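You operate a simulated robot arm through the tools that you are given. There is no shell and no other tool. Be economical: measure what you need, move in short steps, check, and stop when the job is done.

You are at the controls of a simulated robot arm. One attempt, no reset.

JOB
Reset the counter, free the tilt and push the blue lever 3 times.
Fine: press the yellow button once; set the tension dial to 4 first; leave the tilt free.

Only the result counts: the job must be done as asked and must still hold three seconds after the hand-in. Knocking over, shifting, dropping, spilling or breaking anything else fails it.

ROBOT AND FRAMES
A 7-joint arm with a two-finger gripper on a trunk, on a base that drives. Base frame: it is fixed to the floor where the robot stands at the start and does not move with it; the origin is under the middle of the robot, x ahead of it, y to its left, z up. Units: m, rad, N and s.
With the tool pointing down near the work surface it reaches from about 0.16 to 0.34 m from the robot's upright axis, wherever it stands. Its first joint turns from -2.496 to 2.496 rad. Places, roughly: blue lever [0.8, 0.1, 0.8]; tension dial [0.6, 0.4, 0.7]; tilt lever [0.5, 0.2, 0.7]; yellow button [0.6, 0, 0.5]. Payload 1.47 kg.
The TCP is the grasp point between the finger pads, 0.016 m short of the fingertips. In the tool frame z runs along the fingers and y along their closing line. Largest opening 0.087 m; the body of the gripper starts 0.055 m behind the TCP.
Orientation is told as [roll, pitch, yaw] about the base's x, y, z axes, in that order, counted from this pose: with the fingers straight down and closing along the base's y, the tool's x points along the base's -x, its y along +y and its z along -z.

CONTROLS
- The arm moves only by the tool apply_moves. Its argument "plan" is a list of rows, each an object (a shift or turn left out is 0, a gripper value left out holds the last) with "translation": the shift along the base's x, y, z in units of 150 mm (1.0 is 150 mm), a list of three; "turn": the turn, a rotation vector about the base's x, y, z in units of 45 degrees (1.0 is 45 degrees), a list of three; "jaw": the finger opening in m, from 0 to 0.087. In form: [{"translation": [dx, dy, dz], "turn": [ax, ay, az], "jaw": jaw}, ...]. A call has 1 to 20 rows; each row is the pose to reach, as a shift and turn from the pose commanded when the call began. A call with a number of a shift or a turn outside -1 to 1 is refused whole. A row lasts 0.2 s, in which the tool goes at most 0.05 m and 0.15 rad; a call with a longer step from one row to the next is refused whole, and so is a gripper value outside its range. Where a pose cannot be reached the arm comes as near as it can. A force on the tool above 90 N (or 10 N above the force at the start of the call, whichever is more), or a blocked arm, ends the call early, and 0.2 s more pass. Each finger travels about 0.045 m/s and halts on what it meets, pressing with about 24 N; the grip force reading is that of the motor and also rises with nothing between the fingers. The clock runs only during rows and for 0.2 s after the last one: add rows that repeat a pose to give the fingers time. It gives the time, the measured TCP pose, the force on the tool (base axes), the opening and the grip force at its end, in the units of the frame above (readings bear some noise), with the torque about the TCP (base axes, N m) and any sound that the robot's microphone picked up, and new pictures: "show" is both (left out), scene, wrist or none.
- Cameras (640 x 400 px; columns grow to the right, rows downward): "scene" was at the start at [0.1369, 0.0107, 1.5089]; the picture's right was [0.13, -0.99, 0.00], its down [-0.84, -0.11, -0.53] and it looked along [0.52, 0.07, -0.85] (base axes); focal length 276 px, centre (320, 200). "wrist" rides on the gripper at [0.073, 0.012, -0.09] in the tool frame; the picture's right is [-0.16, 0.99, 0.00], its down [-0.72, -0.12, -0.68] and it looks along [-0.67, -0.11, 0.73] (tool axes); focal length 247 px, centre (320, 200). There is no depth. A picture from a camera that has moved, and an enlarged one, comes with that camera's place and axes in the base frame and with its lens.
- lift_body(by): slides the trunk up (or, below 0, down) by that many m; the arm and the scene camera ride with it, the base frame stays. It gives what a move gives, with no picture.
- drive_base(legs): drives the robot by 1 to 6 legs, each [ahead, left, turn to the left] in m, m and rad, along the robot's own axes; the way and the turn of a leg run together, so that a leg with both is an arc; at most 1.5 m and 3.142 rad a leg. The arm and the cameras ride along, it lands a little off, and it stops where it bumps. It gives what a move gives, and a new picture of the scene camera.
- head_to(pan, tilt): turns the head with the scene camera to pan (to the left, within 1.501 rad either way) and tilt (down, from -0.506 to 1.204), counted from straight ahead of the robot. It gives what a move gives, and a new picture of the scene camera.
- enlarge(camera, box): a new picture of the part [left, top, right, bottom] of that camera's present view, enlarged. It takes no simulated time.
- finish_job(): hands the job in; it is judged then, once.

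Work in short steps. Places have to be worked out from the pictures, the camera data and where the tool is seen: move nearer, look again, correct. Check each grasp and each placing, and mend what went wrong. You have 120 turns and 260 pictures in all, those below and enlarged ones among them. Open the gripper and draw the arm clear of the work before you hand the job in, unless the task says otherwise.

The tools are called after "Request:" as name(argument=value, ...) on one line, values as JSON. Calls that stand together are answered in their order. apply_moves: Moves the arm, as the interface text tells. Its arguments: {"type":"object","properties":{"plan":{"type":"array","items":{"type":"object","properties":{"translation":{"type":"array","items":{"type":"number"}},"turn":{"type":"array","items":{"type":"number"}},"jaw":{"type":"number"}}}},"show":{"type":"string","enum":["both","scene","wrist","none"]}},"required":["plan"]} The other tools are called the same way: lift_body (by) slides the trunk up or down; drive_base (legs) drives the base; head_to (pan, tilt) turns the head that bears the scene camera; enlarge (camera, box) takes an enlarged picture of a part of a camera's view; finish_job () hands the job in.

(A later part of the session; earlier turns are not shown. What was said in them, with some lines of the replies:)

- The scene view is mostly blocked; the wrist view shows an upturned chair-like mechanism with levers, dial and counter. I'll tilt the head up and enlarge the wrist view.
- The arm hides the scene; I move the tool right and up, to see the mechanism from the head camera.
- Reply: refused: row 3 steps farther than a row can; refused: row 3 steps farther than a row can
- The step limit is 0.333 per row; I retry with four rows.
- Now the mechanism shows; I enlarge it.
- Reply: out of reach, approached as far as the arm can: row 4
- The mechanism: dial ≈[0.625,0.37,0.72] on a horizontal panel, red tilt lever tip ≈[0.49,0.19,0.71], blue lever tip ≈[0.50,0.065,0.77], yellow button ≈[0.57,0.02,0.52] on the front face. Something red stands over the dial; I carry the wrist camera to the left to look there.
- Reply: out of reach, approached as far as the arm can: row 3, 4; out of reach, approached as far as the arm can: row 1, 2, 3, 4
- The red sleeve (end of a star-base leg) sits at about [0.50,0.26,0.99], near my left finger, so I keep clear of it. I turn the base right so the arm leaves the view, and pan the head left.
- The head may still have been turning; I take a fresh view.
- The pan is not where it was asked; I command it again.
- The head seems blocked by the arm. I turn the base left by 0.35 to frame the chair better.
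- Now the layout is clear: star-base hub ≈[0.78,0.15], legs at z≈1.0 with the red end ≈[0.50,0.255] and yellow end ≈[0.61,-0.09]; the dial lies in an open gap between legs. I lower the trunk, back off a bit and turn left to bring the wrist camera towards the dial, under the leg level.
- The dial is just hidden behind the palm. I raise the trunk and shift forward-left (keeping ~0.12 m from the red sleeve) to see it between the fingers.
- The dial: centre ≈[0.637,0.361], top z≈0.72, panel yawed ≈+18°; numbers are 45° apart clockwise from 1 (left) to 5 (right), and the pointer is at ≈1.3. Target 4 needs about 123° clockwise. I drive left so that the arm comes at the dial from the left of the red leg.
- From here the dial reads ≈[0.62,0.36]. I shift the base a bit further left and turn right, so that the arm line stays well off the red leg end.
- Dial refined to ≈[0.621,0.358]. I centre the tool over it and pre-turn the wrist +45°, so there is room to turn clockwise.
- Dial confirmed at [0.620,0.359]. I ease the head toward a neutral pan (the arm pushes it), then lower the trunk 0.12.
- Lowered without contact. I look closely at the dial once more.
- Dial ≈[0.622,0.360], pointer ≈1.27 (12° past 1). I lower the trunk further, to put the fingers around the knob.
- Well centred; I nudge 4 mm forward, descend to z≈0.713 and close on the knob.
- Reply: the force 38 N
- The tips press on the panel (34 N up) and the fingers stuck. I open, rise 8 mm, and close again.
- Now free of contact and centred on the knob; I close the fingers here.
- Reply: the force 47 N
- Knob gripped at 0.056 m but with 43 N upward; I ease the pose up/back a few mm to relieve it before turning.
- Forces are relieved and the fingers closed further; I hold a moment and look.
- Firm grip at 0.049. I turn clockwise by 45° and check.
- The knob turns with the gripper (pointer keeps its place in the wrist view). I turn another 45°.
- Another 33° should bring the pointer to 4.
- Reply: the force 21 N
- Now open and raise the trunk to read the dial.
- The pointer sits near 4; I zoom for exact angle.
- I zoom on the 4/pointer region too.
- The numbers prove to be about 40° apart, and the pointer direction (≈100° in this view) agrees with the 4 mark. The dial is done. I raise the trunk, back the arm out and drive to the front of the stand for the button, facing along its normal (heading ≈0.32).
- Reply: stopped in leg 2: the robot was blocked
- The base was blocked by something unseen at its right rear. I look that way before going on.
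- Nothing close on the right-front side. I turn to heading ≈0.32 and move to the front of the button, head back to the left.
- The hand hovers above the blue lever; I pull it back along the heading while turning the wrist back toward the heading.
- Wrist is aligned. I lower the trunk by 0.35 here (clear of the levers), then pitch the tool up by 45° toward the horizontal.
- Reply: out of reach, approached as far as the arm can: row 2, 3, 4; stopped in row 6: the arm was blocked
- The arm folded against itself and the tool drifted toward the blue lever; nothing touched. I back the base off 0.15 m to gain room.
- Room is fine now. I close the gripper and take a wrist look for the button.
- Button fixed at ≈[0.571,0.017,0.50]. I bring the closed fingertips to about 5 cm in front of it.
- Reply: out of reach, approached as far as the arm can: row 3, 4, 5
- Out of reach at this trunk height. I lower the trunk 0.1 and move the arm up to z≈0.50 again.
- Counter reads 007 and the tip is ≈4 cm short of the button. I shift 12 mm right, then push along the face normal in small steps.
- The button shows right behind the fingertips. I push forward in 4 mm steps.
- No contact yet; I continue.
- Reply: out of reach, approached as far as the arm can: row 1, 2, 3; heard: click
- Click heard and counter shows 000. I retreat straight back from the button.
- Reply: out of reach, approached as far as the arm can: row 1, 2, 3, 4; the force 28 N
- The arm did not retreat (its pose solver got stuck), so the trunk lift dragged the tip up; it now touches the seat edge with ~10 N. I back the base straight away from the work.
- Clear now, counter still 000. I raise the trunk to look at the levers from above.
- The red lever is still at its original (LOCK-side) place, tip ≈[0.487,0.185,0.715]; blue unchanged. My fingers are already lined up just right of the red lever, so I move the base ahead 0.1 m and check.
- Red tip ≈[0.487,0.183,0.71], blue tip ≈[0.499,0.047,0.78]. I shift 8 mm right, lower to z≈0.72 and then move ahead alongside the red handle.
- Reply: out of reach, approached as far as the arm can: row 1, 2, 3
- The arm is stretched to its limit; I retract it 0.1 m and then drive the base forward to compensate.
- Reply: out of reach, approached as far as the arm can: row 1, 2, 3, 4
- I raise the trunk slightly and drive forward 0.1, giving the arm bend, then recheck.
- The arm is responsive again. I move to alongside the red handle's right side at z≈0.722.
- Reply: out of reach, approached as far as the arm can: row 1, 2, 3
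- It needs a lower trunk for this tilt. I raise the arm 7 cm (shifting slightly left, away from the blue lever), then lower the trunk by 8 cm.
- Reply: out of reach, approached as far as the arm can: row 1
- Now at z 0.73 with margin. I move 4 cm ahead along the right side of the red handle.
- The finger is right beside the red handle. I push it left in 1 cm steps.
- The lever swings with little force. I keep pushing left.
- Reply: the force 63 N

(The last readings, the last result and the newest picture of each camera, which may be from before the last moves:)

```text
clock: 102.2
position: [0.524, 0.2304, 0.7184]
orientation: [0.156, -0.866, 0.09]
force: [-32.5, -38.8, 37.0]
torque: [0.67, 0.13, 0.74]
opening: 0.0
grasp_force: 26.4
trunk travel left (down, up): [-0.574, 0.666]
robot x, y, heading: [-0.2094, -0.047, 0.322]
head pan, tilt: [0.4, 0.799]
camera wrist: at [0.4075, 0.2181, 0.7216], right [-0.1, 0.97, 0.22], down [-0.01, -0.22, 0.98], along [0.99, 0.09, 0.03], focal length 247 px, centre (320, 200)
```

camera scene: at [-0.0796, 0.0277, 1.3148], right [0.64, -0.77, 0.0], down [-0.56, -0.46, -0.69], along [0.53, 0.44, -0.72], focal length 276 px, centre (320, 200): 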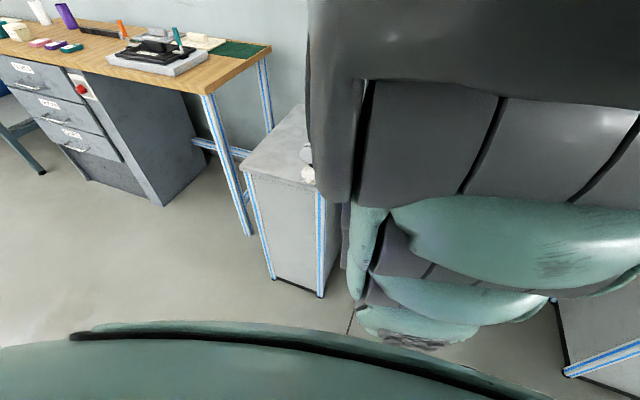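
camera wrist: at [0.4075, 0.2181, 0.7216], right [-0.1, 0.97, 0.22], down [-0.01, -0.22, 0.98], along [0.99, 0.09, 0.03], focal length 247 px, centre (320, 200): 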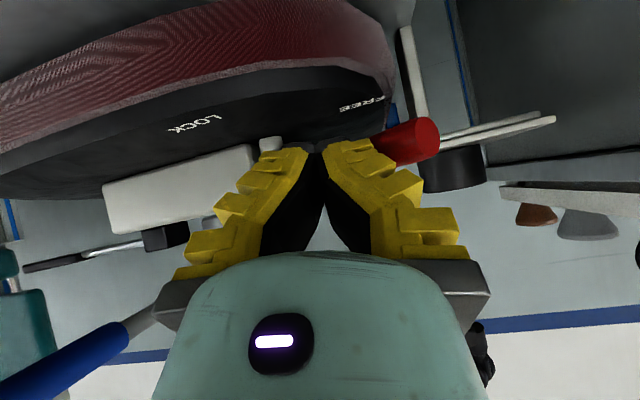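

A firm stop (≈40 N) was met with the lever near FREE. I back off to the right and check whether it stays.

Request:
apply_moves(plan=[{"translation": [-0.08, -0.14, 0.03]}, {"translation": [-0.1, -0.3, 0.03]}, {"translation": [-0.25, -0.4, 0.03]}, {"translation": [-0.45, -0.47, 0.03]}], show="wrist")

```text
clock: 103.2
position: [0.4542, 0.175, 0.7249]
orientation: [0.176, -0.863, 0.084]
force: [0.3, -0.2, 0.6]
torque: [0.01, -0.03, 0.0]
opening: 0.0
grasp_force: 28.2
trunk travel left (down, up): [-0.574, 0.666]
robot x, y, heading: [-0.2075, -0.0458, 0.325]
head pan, tilt: [0.4, 0.799]
camera wrist: at [0.3388, 0.1613, 0.7277], right [-0.11, 0.97, 0.23], down [0.0, -0.23, 0.97], along [0.99, 0.1, 0.03], focal length 247 px, centre (320, 200)
```

wrist: 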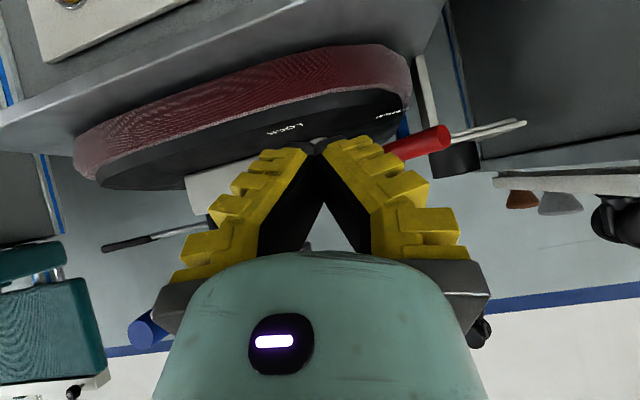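

The lever stays put. I back the base 0.1 m and raise the trunk to view it against the labels.

Request:
drive_base(legs=[[-0.1, 0, 0]])

Request:
lift_body(by=0.2)

Request:
enlarge(camera="wrist", box=[120, 0, 520, 250])

```text
clock: 104.3
position: [0.3608, 0.1439, 0.7254]
orientation: [0.174, -0.866, 0.082]
force: [-0.2, 0.4, 0.0]
torque: [-0.03, -0.03, 0.0]
opening: 0.0
grasp_force: 28.1
trunk travel left (down, up): [-0.574, 0.666]
robot x, y, heading: [-0.3001, -0.0766, 0.321]
head pan, tilt: [0.4, 0.799]
camera scene: at [-0.1757, -0.0043, 1.2327], right [0.64, -0.77, 0.0], down [-0.57, -0.48, -0.67], along [0.52, 0.43, -0.74], focal length 276 px, centre (320, 200)
```

scene: 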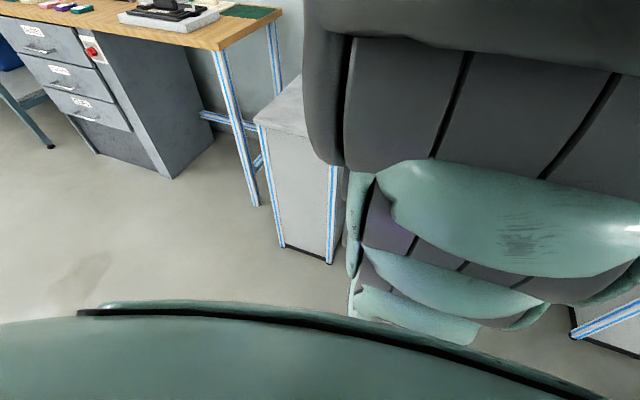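

```text
clock: 106.5
position: [0.3622, 0.1444, 0.9267]
orientation: [0.174, -0.866, 0.083]
force: [0.4, 0.2, -0.6]
torque: [0.0, 0.01, -0.01]
opening: 0.0
grasp_force: 28.3
trunk travel left (down, up): [-0.774, 0.466]
robot x, y, heading: [-0.3045, -0.0817, 0.324]
head pan, tilt: [0.4, 0.799]
```

```text
1.60 times, centred on (320, 125) of wrist
camera zoom: at [0.2465, 0.1296, 0.9285], right [-0.11, 0.97, 0.23], down [-0.01, -0.23, 0.97], along [0.99, 0.1, 0.03], focal length 395 px, centre (320, 320)
```

zoom: 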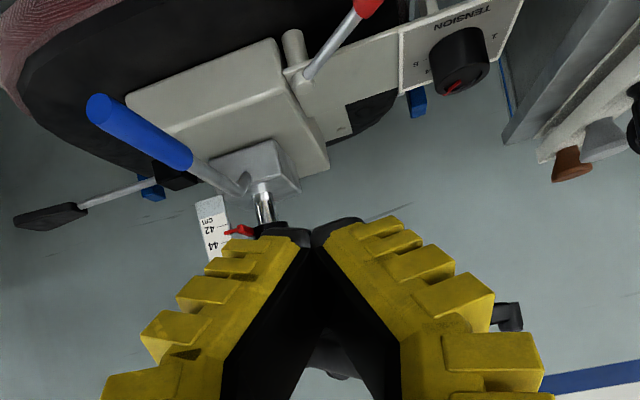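

The lever tip is just out of frame; I pitch the tool down about 25°.

Request:
apply_moves(plan=[{"turn": [-0.05, 0.17, 0]}, {"turn": [-0.1, 0.34, 0]}, {"turn": [-0.15, 0.5, 0]}, {"turn": [-0.2, 0.65, 0]}], show="wrist")

Request:
enlarge(camera="wrist", box=[160, 0, 480, 200])

```text
clock: 107.5
position: [0.3629, 0.1441, 0.9278]
orientation: [0.057, -0.342, 0.15]
force: [0.2, 0.0, 0.2]
torque: [-0.01, 0.02, 0.02]
opening: 0.0
grasp_force: 27.8
trunk travel left (down, up): [-0.774, 0.466]
robot x, y, heading: [-0.3004, -0.0814, 0.319]
head pan, tilt: [0.4, 0.799]
camera wrist: at [0.2637, 0.135, 0.9869], right [-0.02, 0.99, 0.11], down [0.48, -0.08, 0.88], along [0.88, 0.07, -0.47], focal length 247 px, centre (320, 200)
```

wrist: 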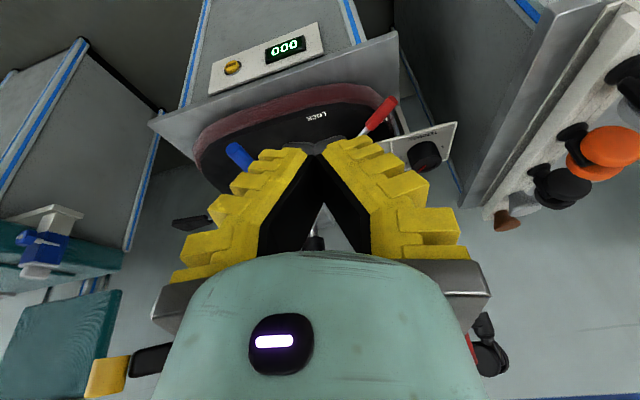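

```text
2.00 times, centred on (320, 100) of wrist
camera zoom: at [0.2637, 0.135, 0.9869], right [-0.02, 0.99, 0.11], down [0.48, -0.08, 0.88], along [0.88, 0.07, -0.47], focal length 494 px, centre (320, 400)
```

zoom: 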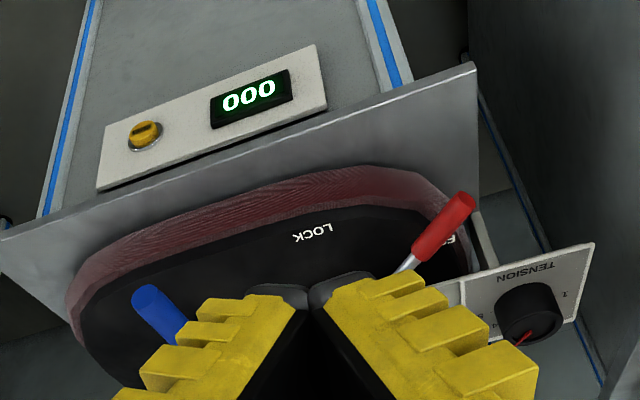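

The red lever now points at FREE and the counter reads 000. Next the blue lever (tip ≈[0.499,0.057,0.78]): I drive so the closed fingers come above its handle.

Request:
drive_base(legs=[[0, -0.12, 0], [0.11, 0, 0]])

Request:
lift_body(by=-0.05)

Request:
enlarge(camera="wrist", box=[0, 0, 640, 400])

```text
clock: 109.6
position: [0.5054, 0.0648, 0.9262]
orientation: [0.057, -0.34, 0.149]
force: [-0.3, 0.4, -0.1]
torque: [0.04, 0.0, 0.04]
opening: 0.0002
grasp_force: 28.3
trunk travel left (down, up): [-0.774, 0.466]
robot x, y, heading: [-0.1588, -0.1589, 0.318]
head pan, tilt: [0.4, 0.799]
camera scene: at [-0.0329, -0.0828, 1.4329], right [0.64, -0.77, 0.0], down [-0.57, -0.47, -0.68], along [0.52, 0.43, -0.74], focal length 276 px, centre (320, 200)
```

scene: 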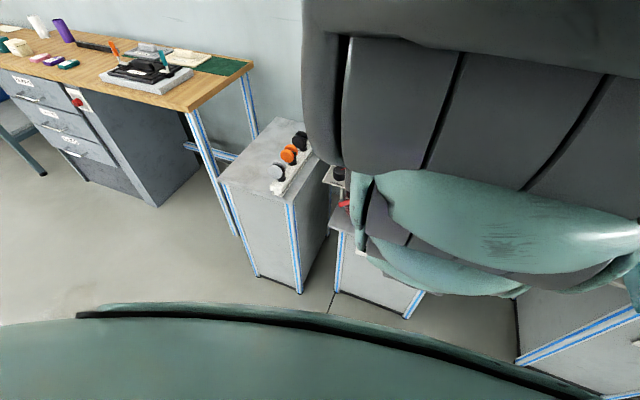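

```text
clock: 110.5
position: [0.5042, 0.0646, 0.8768]
orientation: [0.057, -0.342, 0.148]
force: [-0.1, 0.1, 0.3]
torque: [0.03, 0.01, -0.05]
opening: 0.0
grasp_force: 27.8
trunk travel left (down, up): [-0.724, 0.516]
robot x, y, heading: [-0.1586, -0.155, 0.323]
head pan, tilt: [0.4, 0.799]
```

```text
1.00 times, centred on (320, 200) of wrist (not enlarged: the box is as wide or as high as the picture)
camera zoom: at [0.4061, 0.0556, 0.9367], right [-0.02, 0.99, 0.11], down [0.48, -0.09, 0.88], along [0.88, 0.07, -0.47], focal length 247 px, centre (320, 200)
```

zoom: 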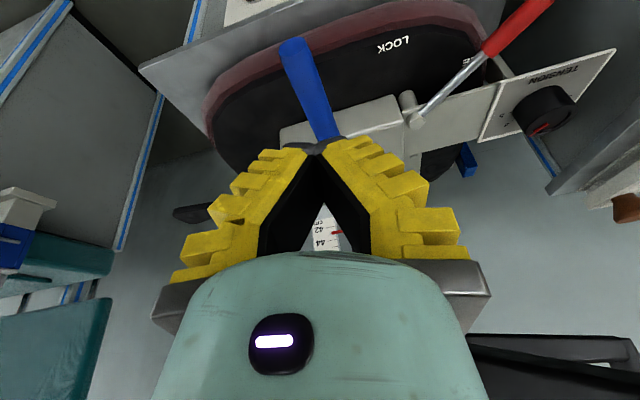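

The fingers are right over the blue handle. I descend toward it, watching the force.

Request:
apply_moves(plan=[{"translation": [0.02, -0.02, -0.13]}, {"translation": [0.04, -0.02, -0.27]}, {"translation": [0.04, -0.02, -0.38]}, {"translation": [0.04, -0.02, -0.45]}], show="wrist")

```text
clock: 111.5
position: [0.5111, 0.0614, 0.8099]
orientation: [0.058, -0.34, 0.148]
force: [-12.3, -5.2, 20.9]
torque: [-0.07, 0.35, -0.03]
opening: 0.006
grasp_force: 28.7
trunk travel left (down, up): [-0.724, 0.516]
robot x, y, heading: [-0.1596, -0.1566, 0.325]
head pan, tilt: [0.4, 0.799]
camera wrist: at [0.4118, 0.0522, 0.8698], right [-0.02, 0.99, 0.11], down [0.48, -0.09, 0.88], along [0.88, 0.06, -0.47], focal length 247 px, centre (320, 200)
```

wrist: 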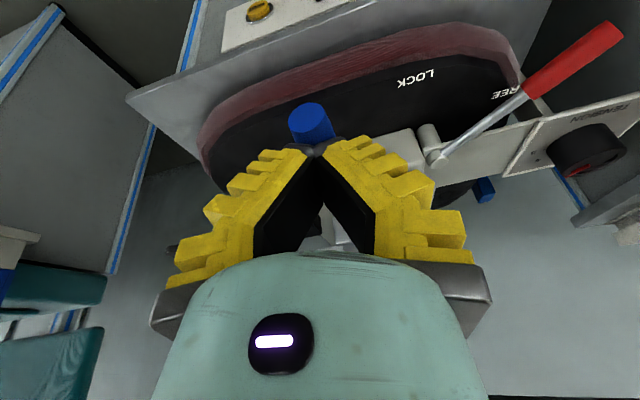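

Contact at z≈0.81 with 21 N. I press further in small steps.

Request:
apply_moves(plan=[{"translation": [0, 0, -0.04]}, {"translation": [0, 0, -0.08]}, {"translation": [0, 0, -0.12]}, {"translation": [0, 0, -0.16]}], show="wrist")

```text
clock: 112.5
position: [0.5109, 0.061, 0.7927]
orientation: [0.056, -0.344, 0.147]
force: [-7.4, -5.5, 17.3]
torque: [-0.09, 0.25, -0.03]
opening: 0.0058
grasp_force: 29.0
out of reach, approached as far as the arm can: row 4
trunk travel left (down, up): [-0.724, 0.516]
robot x, y, heading: [-0.1589, -0.1569, 0.325]
head pan, tilt: [0.4, 0.799]
camera wrist: at [0.4127, 0.0518, 0.8521], right [-0.02, 0.99, 0.11], down [0.47, -0.09, 0.88], along [0.88, 0.06, -0.47], focal length 247 px, centre (320, 200)
```

wrist: 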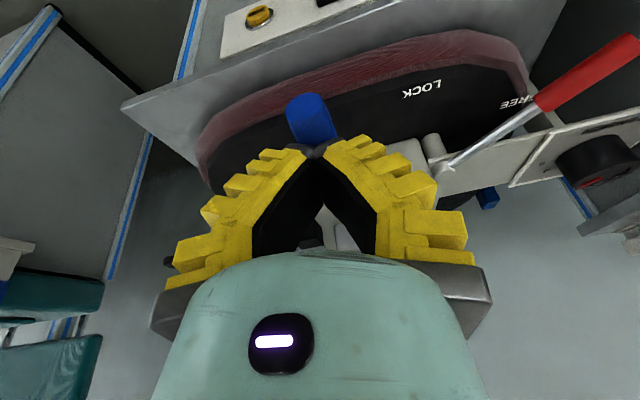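

The lever yields with ~17 N, but the arm is at its lower reach. I lift off, then lower the trunk 0.1 for more stroke.

Request:
apply_moves(plan=[{"translation": [0, 0, 0.2]}, {"translation": [0, 0, 0.5]}, {"translation": [0, 0, 0.75]}, {"translation": [0, 0, 1.0]}], show="none")

Request:
enlarge(camera="wrist", box=[0, 0, 640, 400])

```text
clock: 113.5
position: [0.5102, 0.0617, 0.9435]
orientation: [0.059, -0.338, 0.149]
force: [0.0, 0.4, 0.4]
torque: [0.01, 0.0, 0.02]
opening: 0.0
grasp_force: 28.6
trunk travel left (down, up): [-0.724, 0.516]
robot x, y, heading: [-0.1609, -0.1566, 0.318]
head pan, tilt: [0.4, 0.799]
```

```text
1.00 times, centred on (320, 200) of wrist (not enlarged: the box is as wide or as high as the picture)
camera zoom: at [0.4114, 0.0527, 1.0021], right [-0.02, 0.99, 0.11], down [0.48, -0.09, 0.87], along [0.88, 0.07, -0.47], focal length 247 px, centre (320, 200)
```

zoom: 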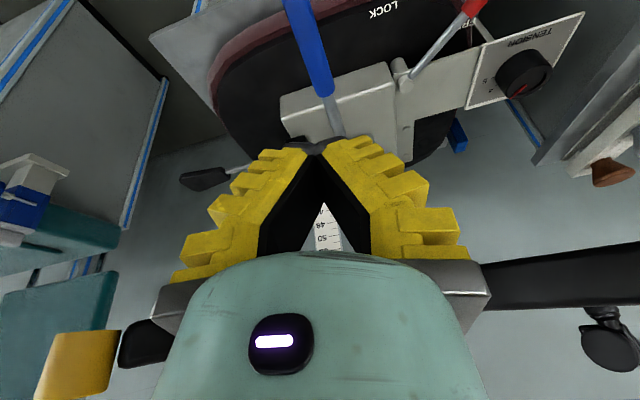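

Lifted off. I lower the trunk 0.1 and take a look at the lever and counter.

Request:
lift_body(by=-0.09)

Request:
enlarge(camera="wrist", box=[0, 0, 640, 400])

```text
clock: 114.7
position: [0.5103, 0.0617, 0.8518]
orientation: [0.056, -0.34, 0.149]
force: [0.1, -0.7, 0.0]
torque: [0.04, -0.01, -0.04]
opening: 0.0001
grasp_force: 27.5
trunk travel left (down, up): [-0.634, 0.606]
robot x, y, heading: [-0.1598, -0.1545, 0.322]
head pan, tilt: [0.4, 0.799]
```

```text
1.00 times, centred on (320, 200) of wrist (not enlarged: the box is as wide or as high as the picture)
camera zoom: at [0.4117, 0.0527, 0.9117], right [-0.02, 0.99, 0.11], down [0.48, -0.09, 0.88], along [0.88, 0.07, -0.47], focal length 247 px, centre (320, 200)
```

zoom: 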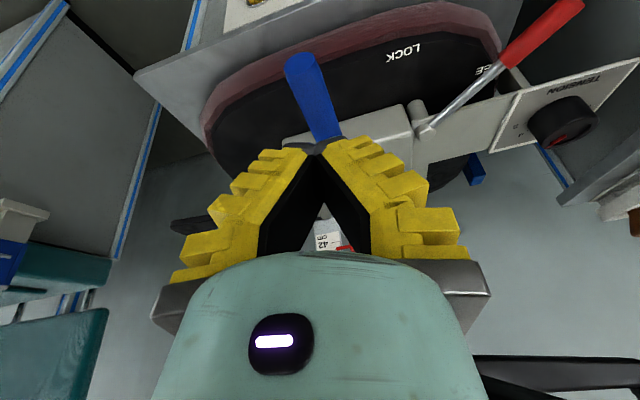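

The lever has sprung back up. I press down in one slow stroke of about 5 cm beyond contact, listening for a click.

Request:
apply_moves(plan=[{"translation": [0, 0, -0.15]}, {"translation": [0, 0, -0.27]}, {"translation": [0, 0, -0.33]}, {"translation": [0, 0, -0.39]}, {"translation": [0, 0, -0.45]}, {"translation": [0, 0, -0.5]}], show="wrist")

```text
clock: 116.1
position: [0.5113, 0.0607, 0.7772]
orientation: [0.056, -0.342, 0.148]
force: [-10.1, -6.8, 17.3]
torque: [-0.1, 0.22, 0.05]
opening: 0.0059
grasp_force: 28.9
trunk travel left (down, up): [-0.634, 0.606]
robot x, y, heading: [-0.1568, -0.159, 0.323]
head pan, tilt: [0.4, 0.799]
camera wrist: at [0.4124, 0.052, 0.837], right [-0.02, 0.99, 0.11], down [0.47, -0.09, 0.88], along [0.88, 0.06, -0.47], focal length 247 px, centre (320, 200)
```

wrist: 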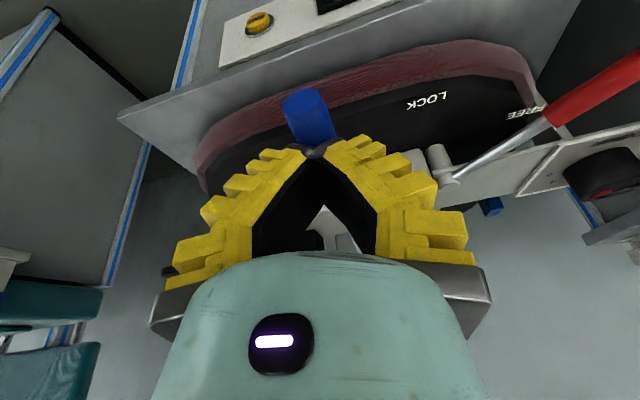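

No click yet at 3 cm of stroke, force 17 N. I press further.

Request:
apply_moves(plan=[{"translation": [0, 0, -0.06]}, {"translation": [0, 0, -0.12]}, {"translation": [0, 0, -0.18]}, {"translation": [0, 0, -0.24]}], show="wrist")

```text
clock: 117.0
position: [0.5158, 0.0614, 0.7587]
orientation: [0.056, -0.351, 0.147]
force: [-31.1, -12.6, 57.7]
torque: [-0.14, 0.78, 0.11]
opening: 0.0117
grasp_force: 30.0
trunk travel left (down, up): [-0.634, 0.606]
robot x, y, heading: [-0.1629, -0.1586, 0.319]
head pan, tilt: [0.4, 0.799]
stopped in row 4: the force on the tool passed its limit at 122 N (the readings are from after the stop); the commanded pose is now the measured one
camera wrist: at [0.4159, 0.0529, 0.8174], right [-0.02, 0.99, 0.11], down [0.47, -0.09, 0.88], along [0.89, 0.07, -0.46], focal length 247 px, centre (320, 200)
```

wrist: 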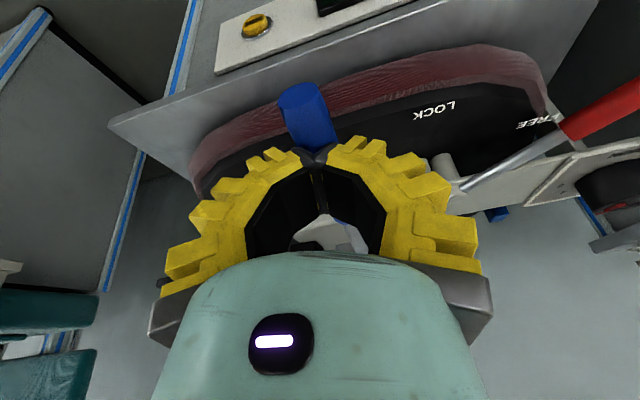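

A hard stop was reached at z≈0.757. I lift off and tilt the camera down to read the counter.

Request:
apply_moves(plan=[{"translation": [0, 0, 0.2]}, {"translation": [0, 0, 0.45]}, {"translation": [0, 0, 0.65], "turn": [-0.04, 0.14, 0]}, {"translation": [0, 0, 0.65], "turn": [-0.09, 0.29, 0]}, {"translation": [0, 0, 0.65], "turn": [-0.13, 0.43, 0]}], show="wrist")

```text
clock: 118.2
position: [0.5135, 0.0623, 0.8531]
orientation: [0.007, 0.003, 0.156]
force: [-0.3, 0.9, 0.0]
torque: [0.01, -0.02, 0.02]
opening: 0.0001
grasp_force: 28.0
trunk travel left (down, up): [-0.634, 0.606]
robot x, y, heading: [-0.1609, -0.1565, 0.318]
head pan, tilt: [0.4, 0.799]
camera wrist: at [0.4403, 0.0612, 0.9424], right [0.0, 1.0, 0.01], down [0.74, -0.01, 0.68], along [0.68, 0.0, -0.74], focal length 247 px, centre (320, 200)
```

wrist: 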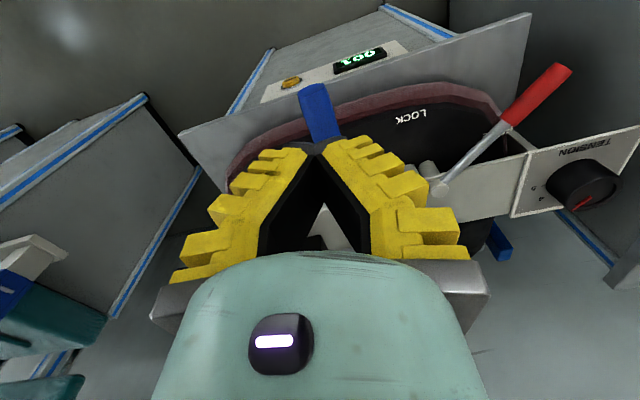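

I zoom in to read the counter.

Request:
enlarge(camera="wrist", box=[260, 20, 440, 130])

```text
3.56 times, centred on (350, 75) of wrist
camera zoom: at [0.4403, 0.0612, 0.9424], right [0.0, 1.0, 0.01], down [0.74, -0.01, 0.68], along [0.68, 0.0, -0.74], focal length 878 px, centre (213, 644)
```

zoom: 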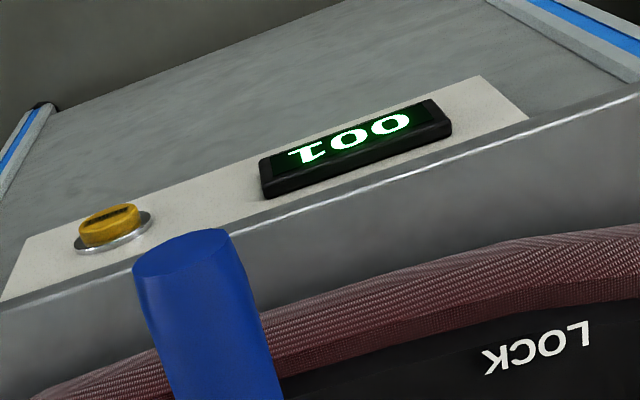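

Counter 001: one push counted. The view works with the tool vertical, so I do the second push the same way down to z≈0.757.

Request:
apply_moves(plan=[{"translation": [0, 0, -0.15]}, {"translation": [0, 0, -0.28]}, {"translation": [0, 0, -0.36]}, {"translation": [0, 0, -0.44]}, {"translation": [0, 0, -0.52]}, {"translation": [0, 0, -0.58]}, {"translation": [0, 0, -0.63]}], show="wrist")

```text
clock: 119.8
position: [0.5085, 0.062, 0.7904]
orientation: [0.011, -0.004, 0.16]
force: [3.4, 5.1, 15.5]
torque: [0.2, -0.19, 0.04]
opening: 0.0
grasp_force: 28.7
out of reach, approached as far as the arm can: row 4, 5, 6, 7
trunk travel left (down, up): [-0.634, 0.606]
robot x, y, heading: [-0.1616, -0.1579, 0.324]
head pan, tilt: [0.4, 0.799]
camera wrist: at [0.4348, 0.0604, 0.8786], right [0.0, 1.0, 0.01], down [0.73, -0.01, 0.68], along [0.68, 0.01, -0.73], focal length 247 px, centre (320, 200)
```

wrist: 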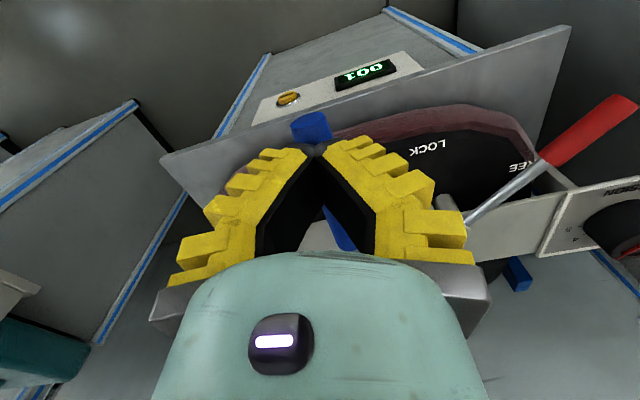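

Out of reach at z 0.79 with this tilt; partial strokes don't count. I lift, drop the trunk 7 cm, and then stroke again.

Request:
apply_moves(plan=[{"translation": [0, 0, 0.1]}, {"translation": [0, 0, 0.2]}, {"translation": [0, 0, 0.28]}, {"translation": [0, 0, 0.28]}], show="none")

```text
clock: 120.8
position: [0.5037, 0.0581, 0.8311]
orientation: [0.007, 0.007, 0.155]
force: [-0.1, -0.7, 0.9]
torque: [-0.03, 0.02, 0.03]
opening: 0.0
grasp_force: 28.4
trunk travel left (down, up): [-0.634, 0.606]
robot x, y, heading: [-0.1614, -0.1596, 0.322]
head pan, tilt: [0.4, 0.799]
```

Raise 8 cm more and correct x by 8 mm, then lower the trunk.

Request:
apply_moves(plan=[{"translation": [0.03, 0.02, 0.2]}, {"translation": [0.05, 0.03, 0.4]}, {"translation": [0.05, 0.03, 0.53]}], show="none")

Request:
lift_body(by=-0.07)

Request:
enlarge(camera="wrist", box=[160, 20, 480, 220])

```text
clock: 121.5
position: [0.5118, 0.0641, 0.9096]
orientation: [0.008, 0.004, 0.155]
force: [-0.4, -1.0, 0.0]
torque: [0.02, 0.01, 0.01]
opening: 0.0002
grasp_force: 28.5
trunk travel left (down, up): [-0.634, 0.606]
robot x, y, heading: [-0.1639, -0.1592, 0.315]
head pan, tilt: [0.4, 0.799]
```

```text
clock: 122.6
position: [0.513, 0.0621, 0.8384]
orientation: [0.01, 0.003, 0.155]
force: [-0.6, -0.2, -0.3]
torque: [0.0, 0.01, -0.01]
opening: 0.0002
grasp_force: 27.7
trunk travel left (down, up): [-0.564, 0.676]
robot x, y, heading: [-0.1591, -0.1544, 0.321]
head pan, tilt: [0.4, 0.799]
```

```text
2.00 times, centred on (320, 120) of wrist
camera zoom: at [0.4385, 0.0622, 0.9285], right [0.0, 1.0, 0.01], down [0.74, -0.01, 0.68], along [0.68, 0.0, -0.74], focal length 494 px, centre (320, 360)
```

zoom: 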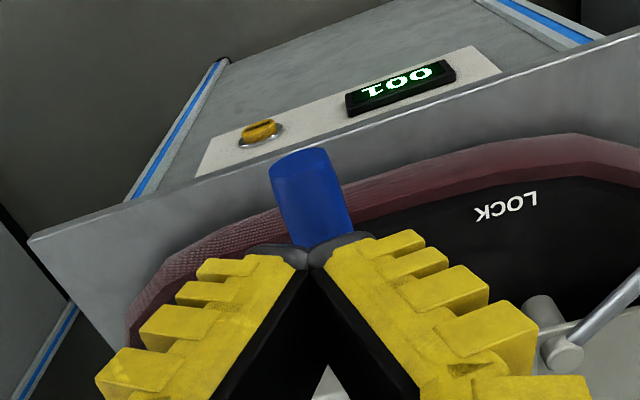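

Still 001. Second full stroke now.

Request:
apply_moves(plan=[{"translation": [0, 0, -0.12]}, {"translation": [0, 0, -0.22]}, {"translation": [0, 0, -0.3]}, {"translation": [0, 0, -0.38]}, {"translation": [0, 0, -0.46]}, {"translation": [0, 0, -0.52]}, {"translation": [0, 0, -0.55]}, {"translation": [0, 0, -0.57]}], show="wrist")

```text
clock: 124.3
position: [0.5138, 0.0651, 0.7625]
orientation: [0.011, 0.004, 0.154]
force: [-21.3, -6.2, 38.7]
torque: [-0.02, -0.15, -0.03]
opening: 0.0059
grasp_force: 29.7
trunk travel left (down, up): [-0.564, 0.676]
robot x, y, heading: [-0.1615, -0.1569, 0.319]
head pan, tilt: [0.4, 0.799]
stopped in row 8: the force on the tool passed its limit at 94 N (the readings are from after the stop); the commanded pose is now the measured one
camera wrist: at [0.4397, 0.0635, 0.8514], right [0.0, 1.0, 0.01], down [0.74, -0.01, 0.68], along [0.68, 0.0, -0.74], focal length 247 px, centre (320, 200)
```

wrist: 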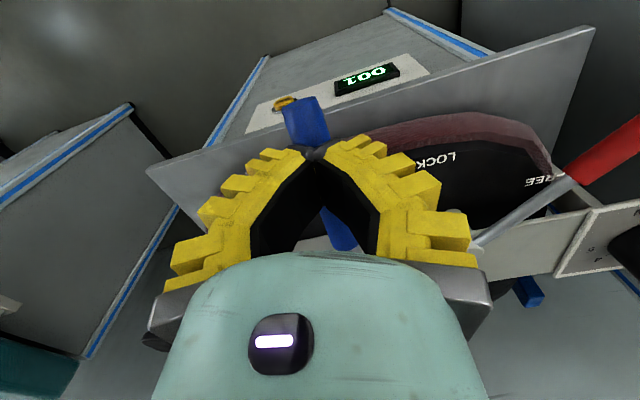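

Hard stop reached. I lift off and read the counter.

Request:
apply_moves(plan=[{"translation": [0, 0, 0.2]}, {"translation": [0, 0, 0.4]}, {"translation": [0, 0, 0.5]}, {"translation": [0, 0, 0.5]}], show="none")

Request:
enlarge(camera="wrist", box=[260, 20, 440, 130])

```text
clock: 125.3
position: [0.5115, 0.0639, 0.8344]
orientation: [0.01, 0.005, 0.156]
force: [-0.1, -0.2, -0.2]
torque: [-0.02, -0.02, -0.01]
opening: 0.0
grasp_force: 27.6
trunk travel left (down, up): [-0.564, 0.676]
robot x, y, heading: [-0.1571, -0.1575, 0.318]
head pan, tilt: [0.4, 0.799]
```

```text
3.56 times, centred on (350, 75) of wrist
camera zoom: at [0.4389, 0.063, 0.9237], right [0.0, 1.0, 0.01], down [0.74, -0.01, 0.68], along [0.68, 0.0, -0.74], focal length 878 px, centre (213, 644)
```

zoom: 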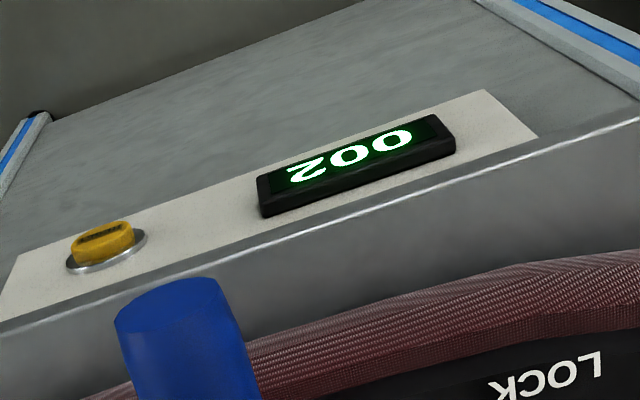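

Counter 002. Third stroke, the same way.

Request:
apply_moves(plan=[{"translation": [0, 0, -0.12]}, {"translation": [0, 0, -0.2]}, {"translation": [0, 0, -0.28]}, {"translation": [0, 0, -0.36]}, {"translation": [0, 0, -0.44]}, {"translation": [0, 0, -0.5]}, {"translation": [0, 0, -0.53]}, {"translation": [0, 0, -0.55]}], show="none")

Request:
apply_moves(plan=[{"translation": [0, 0, 0.2]}, {"translation": [0, 0, 0.4]}, {"translation": [0, 0, 0.55]}, {"translation": [0, 0, 0.55]}], show="wrist")

Request:
enlarge(camera="wrist", box=[260, 20, 440, 130])

```text
clock: 126.8
position: [0.5143, 0.0651, 0.7622]
orientation: [0.011, 0.006, 0.155]
force: [-21.9, -6.9, 40.7]
torque: [0.02, -0.19, 0.0]
opening: 0.0057
grasp_force: 29.1
trunk travel left (down, up): [-0.564, 0.676]
robot x, y, heading: [-0.1566, -0.158, 0.327]
head pan, tilt: [0.4, 0.799]
stopped in row 7: the force on the tool passed its limit at 96 N (the readings are from after the stop); the commanded pose is now the measured one
```

```text
clock: 127.8
position: [0.5114, 0.065, 0.8428]
orientation: [0.009, 0.007, 0.156]
force: [0.6, 0.1, -0.4]
torque: [0.0, 0.02, -0.01]
opening: 0.0
grasp_force: 27.8
trunk travel left (down, up): [-0.564, 0.676]
robot x, y, heading: [-0.1615, -0.1597, 0.322]
head pan, tilt: [0.4, 0.799]
camera wrist: at [0.4389, 0.0634, 0.932], right [0.0, 1.0, 0.01], down [0.74, -0.01, 0.67], along [0.67, 0.0, -0.74], focal length 247 px, centre (320, 200)
```

wrist: 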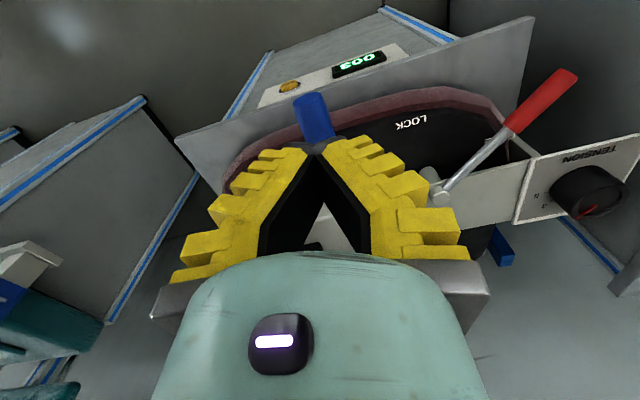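

```text
3.56 times, centred on (350, 75) of wrist
camera zoom: at [0.4389, 0.0634, 0.932], right [0.0, 1.0, 0.01], down [0.74, -0.01, 0.67], along [0.67, 0.0, -0.74], focal length 878 px, centre (213, 644)
```

zoom: 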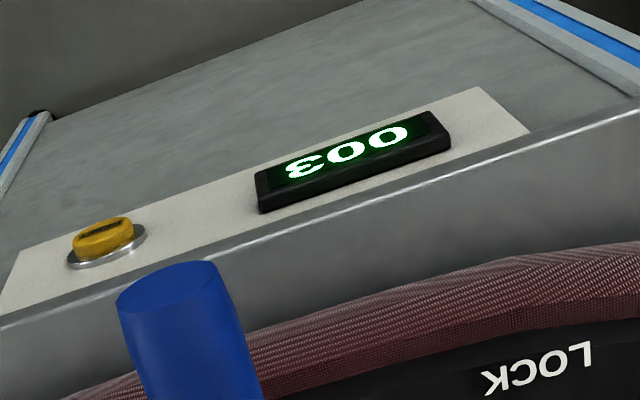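

Counter 003, red lever still at FREE. I raise the trunk, back away, open the gripper, and take a last look including the dial.

Request:
lift_body(by=0.08)

Request:
drive_base(legs=[[-0.13, 0, 0]])

Request:
apply_moves(plan=[{"jaw": 0.08}, {"jaw": 0.08}, {"jaw": 0.08}, {"jaw": 0.08}, {"jaw": 0.08}, {"jaw": 0.08}], show="wrist")

Request:
enlarge(camera="wrist", box=[200, 40, 520, 240])

```text
clock: 129.0
position: [0.5122, 0.0649, 0.9226]
orientation: [0.01, 0.004, 0.155]
force: [-0.2, 0.6, -0.2]
torque: [0.02, -0.01, -0.01]
opening: 0.0001
grasp_force: 28.1
trunk travel left (down, up): [-0.644, 0.596]
robot x, y, heading: [-0.1623, -0.159, 0.322]
head pan, tilt: [0.4, 0.799]
```

```text
clock: 130.3
position: [0.3884, 0.0236, 0.9234]
orientation: [0.01, 0.006, 0.155]
force: [0.9, -0.5, -1.0]
torque: [-0.01, 0.02, -0.01]
opening: 0.0001
grasp_force: 28.2
trunk travel left (down, up): [-0.644, 0.596]
robot x, y, heading: [-0.2858, -0.1996, 0.32]
head pan, tilt: [0.4, 0.799]
camera scene: at [-0.1581, -0.1246, 1.3041], right [0.64, -0.77, 0.0], down [-0.56, -0.46, -0.69], along [0.53, 0.44, -0.73], focal length 276 px, centre (320, 200)
```

scene: 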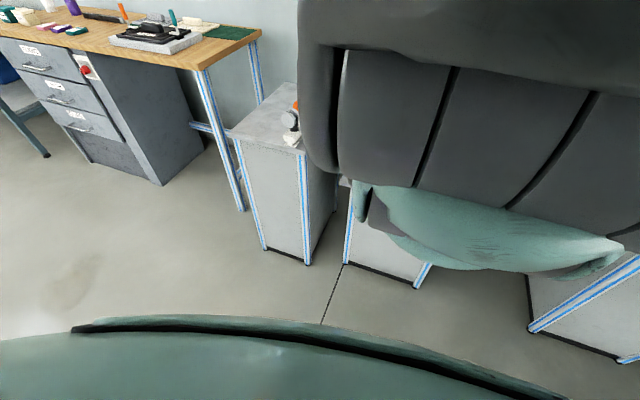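

```text
clock: 131.7
position: [0.3881, 0.0244, 0.923]
orientation: [0.008, 0.004, 0.155]
force: [0.0, -0.6, -0.2]
torque: [-0.04, -0.01, 0.01]
opening: 0.0818
grasp_force: 0.9
trunk travel left (down, up): [-0.644, 0.596]
robot x, y, heading: [-0.2848, -0.1982, 0.32]
head pan, tilt: [0.4, 0.799]
camera wrist: at [0.315, 0.0227, 1.0123], right [0.0, 1.0, 0.01], down [0.74, -0.01, 0.68], along [0.68, 0.0, -0.74], focal length 247 px, centre (320, 200)
```

wrist: 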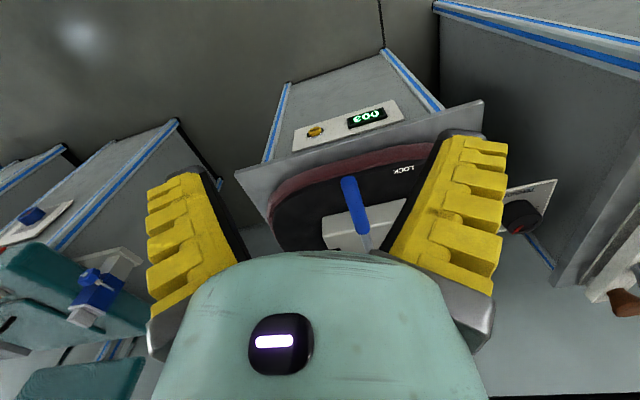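

```text
2.00 times, centred on (360, 140) of wrist
camera zoom: at [0.315, 0.0227, 1.0123], right [0.0, 1.0, 0.01], down [0.74, -0.01, 0.68], along [0.68, 0.0, -0.74], focal length 494 px, centre (240, 320)
```

zoom: 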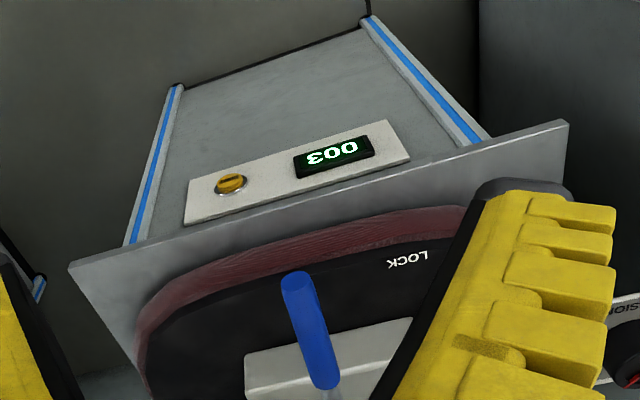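

The counter shows 003, the dial is at 4, the red lever is at FREE, and the gripper is open and clear. I hand in.

Request:
finish_job()

```text
The job is handed in.
```

The job is handed in: the tension dial was set to 4 first, the counter was reset with one button press, the tilt lever is at FREE, and the blue lever was pushed three times. The counter reads 003.

While I was backing away from the button, the arm failed to retract and the fingertips dragged up the stand and touched the seat edge, with readings up to about 24 N. Nothing looked shifted afterwards, and the counter still read 000 before the lever pushes. Separately, the base was stopped once by something unseen behind it.
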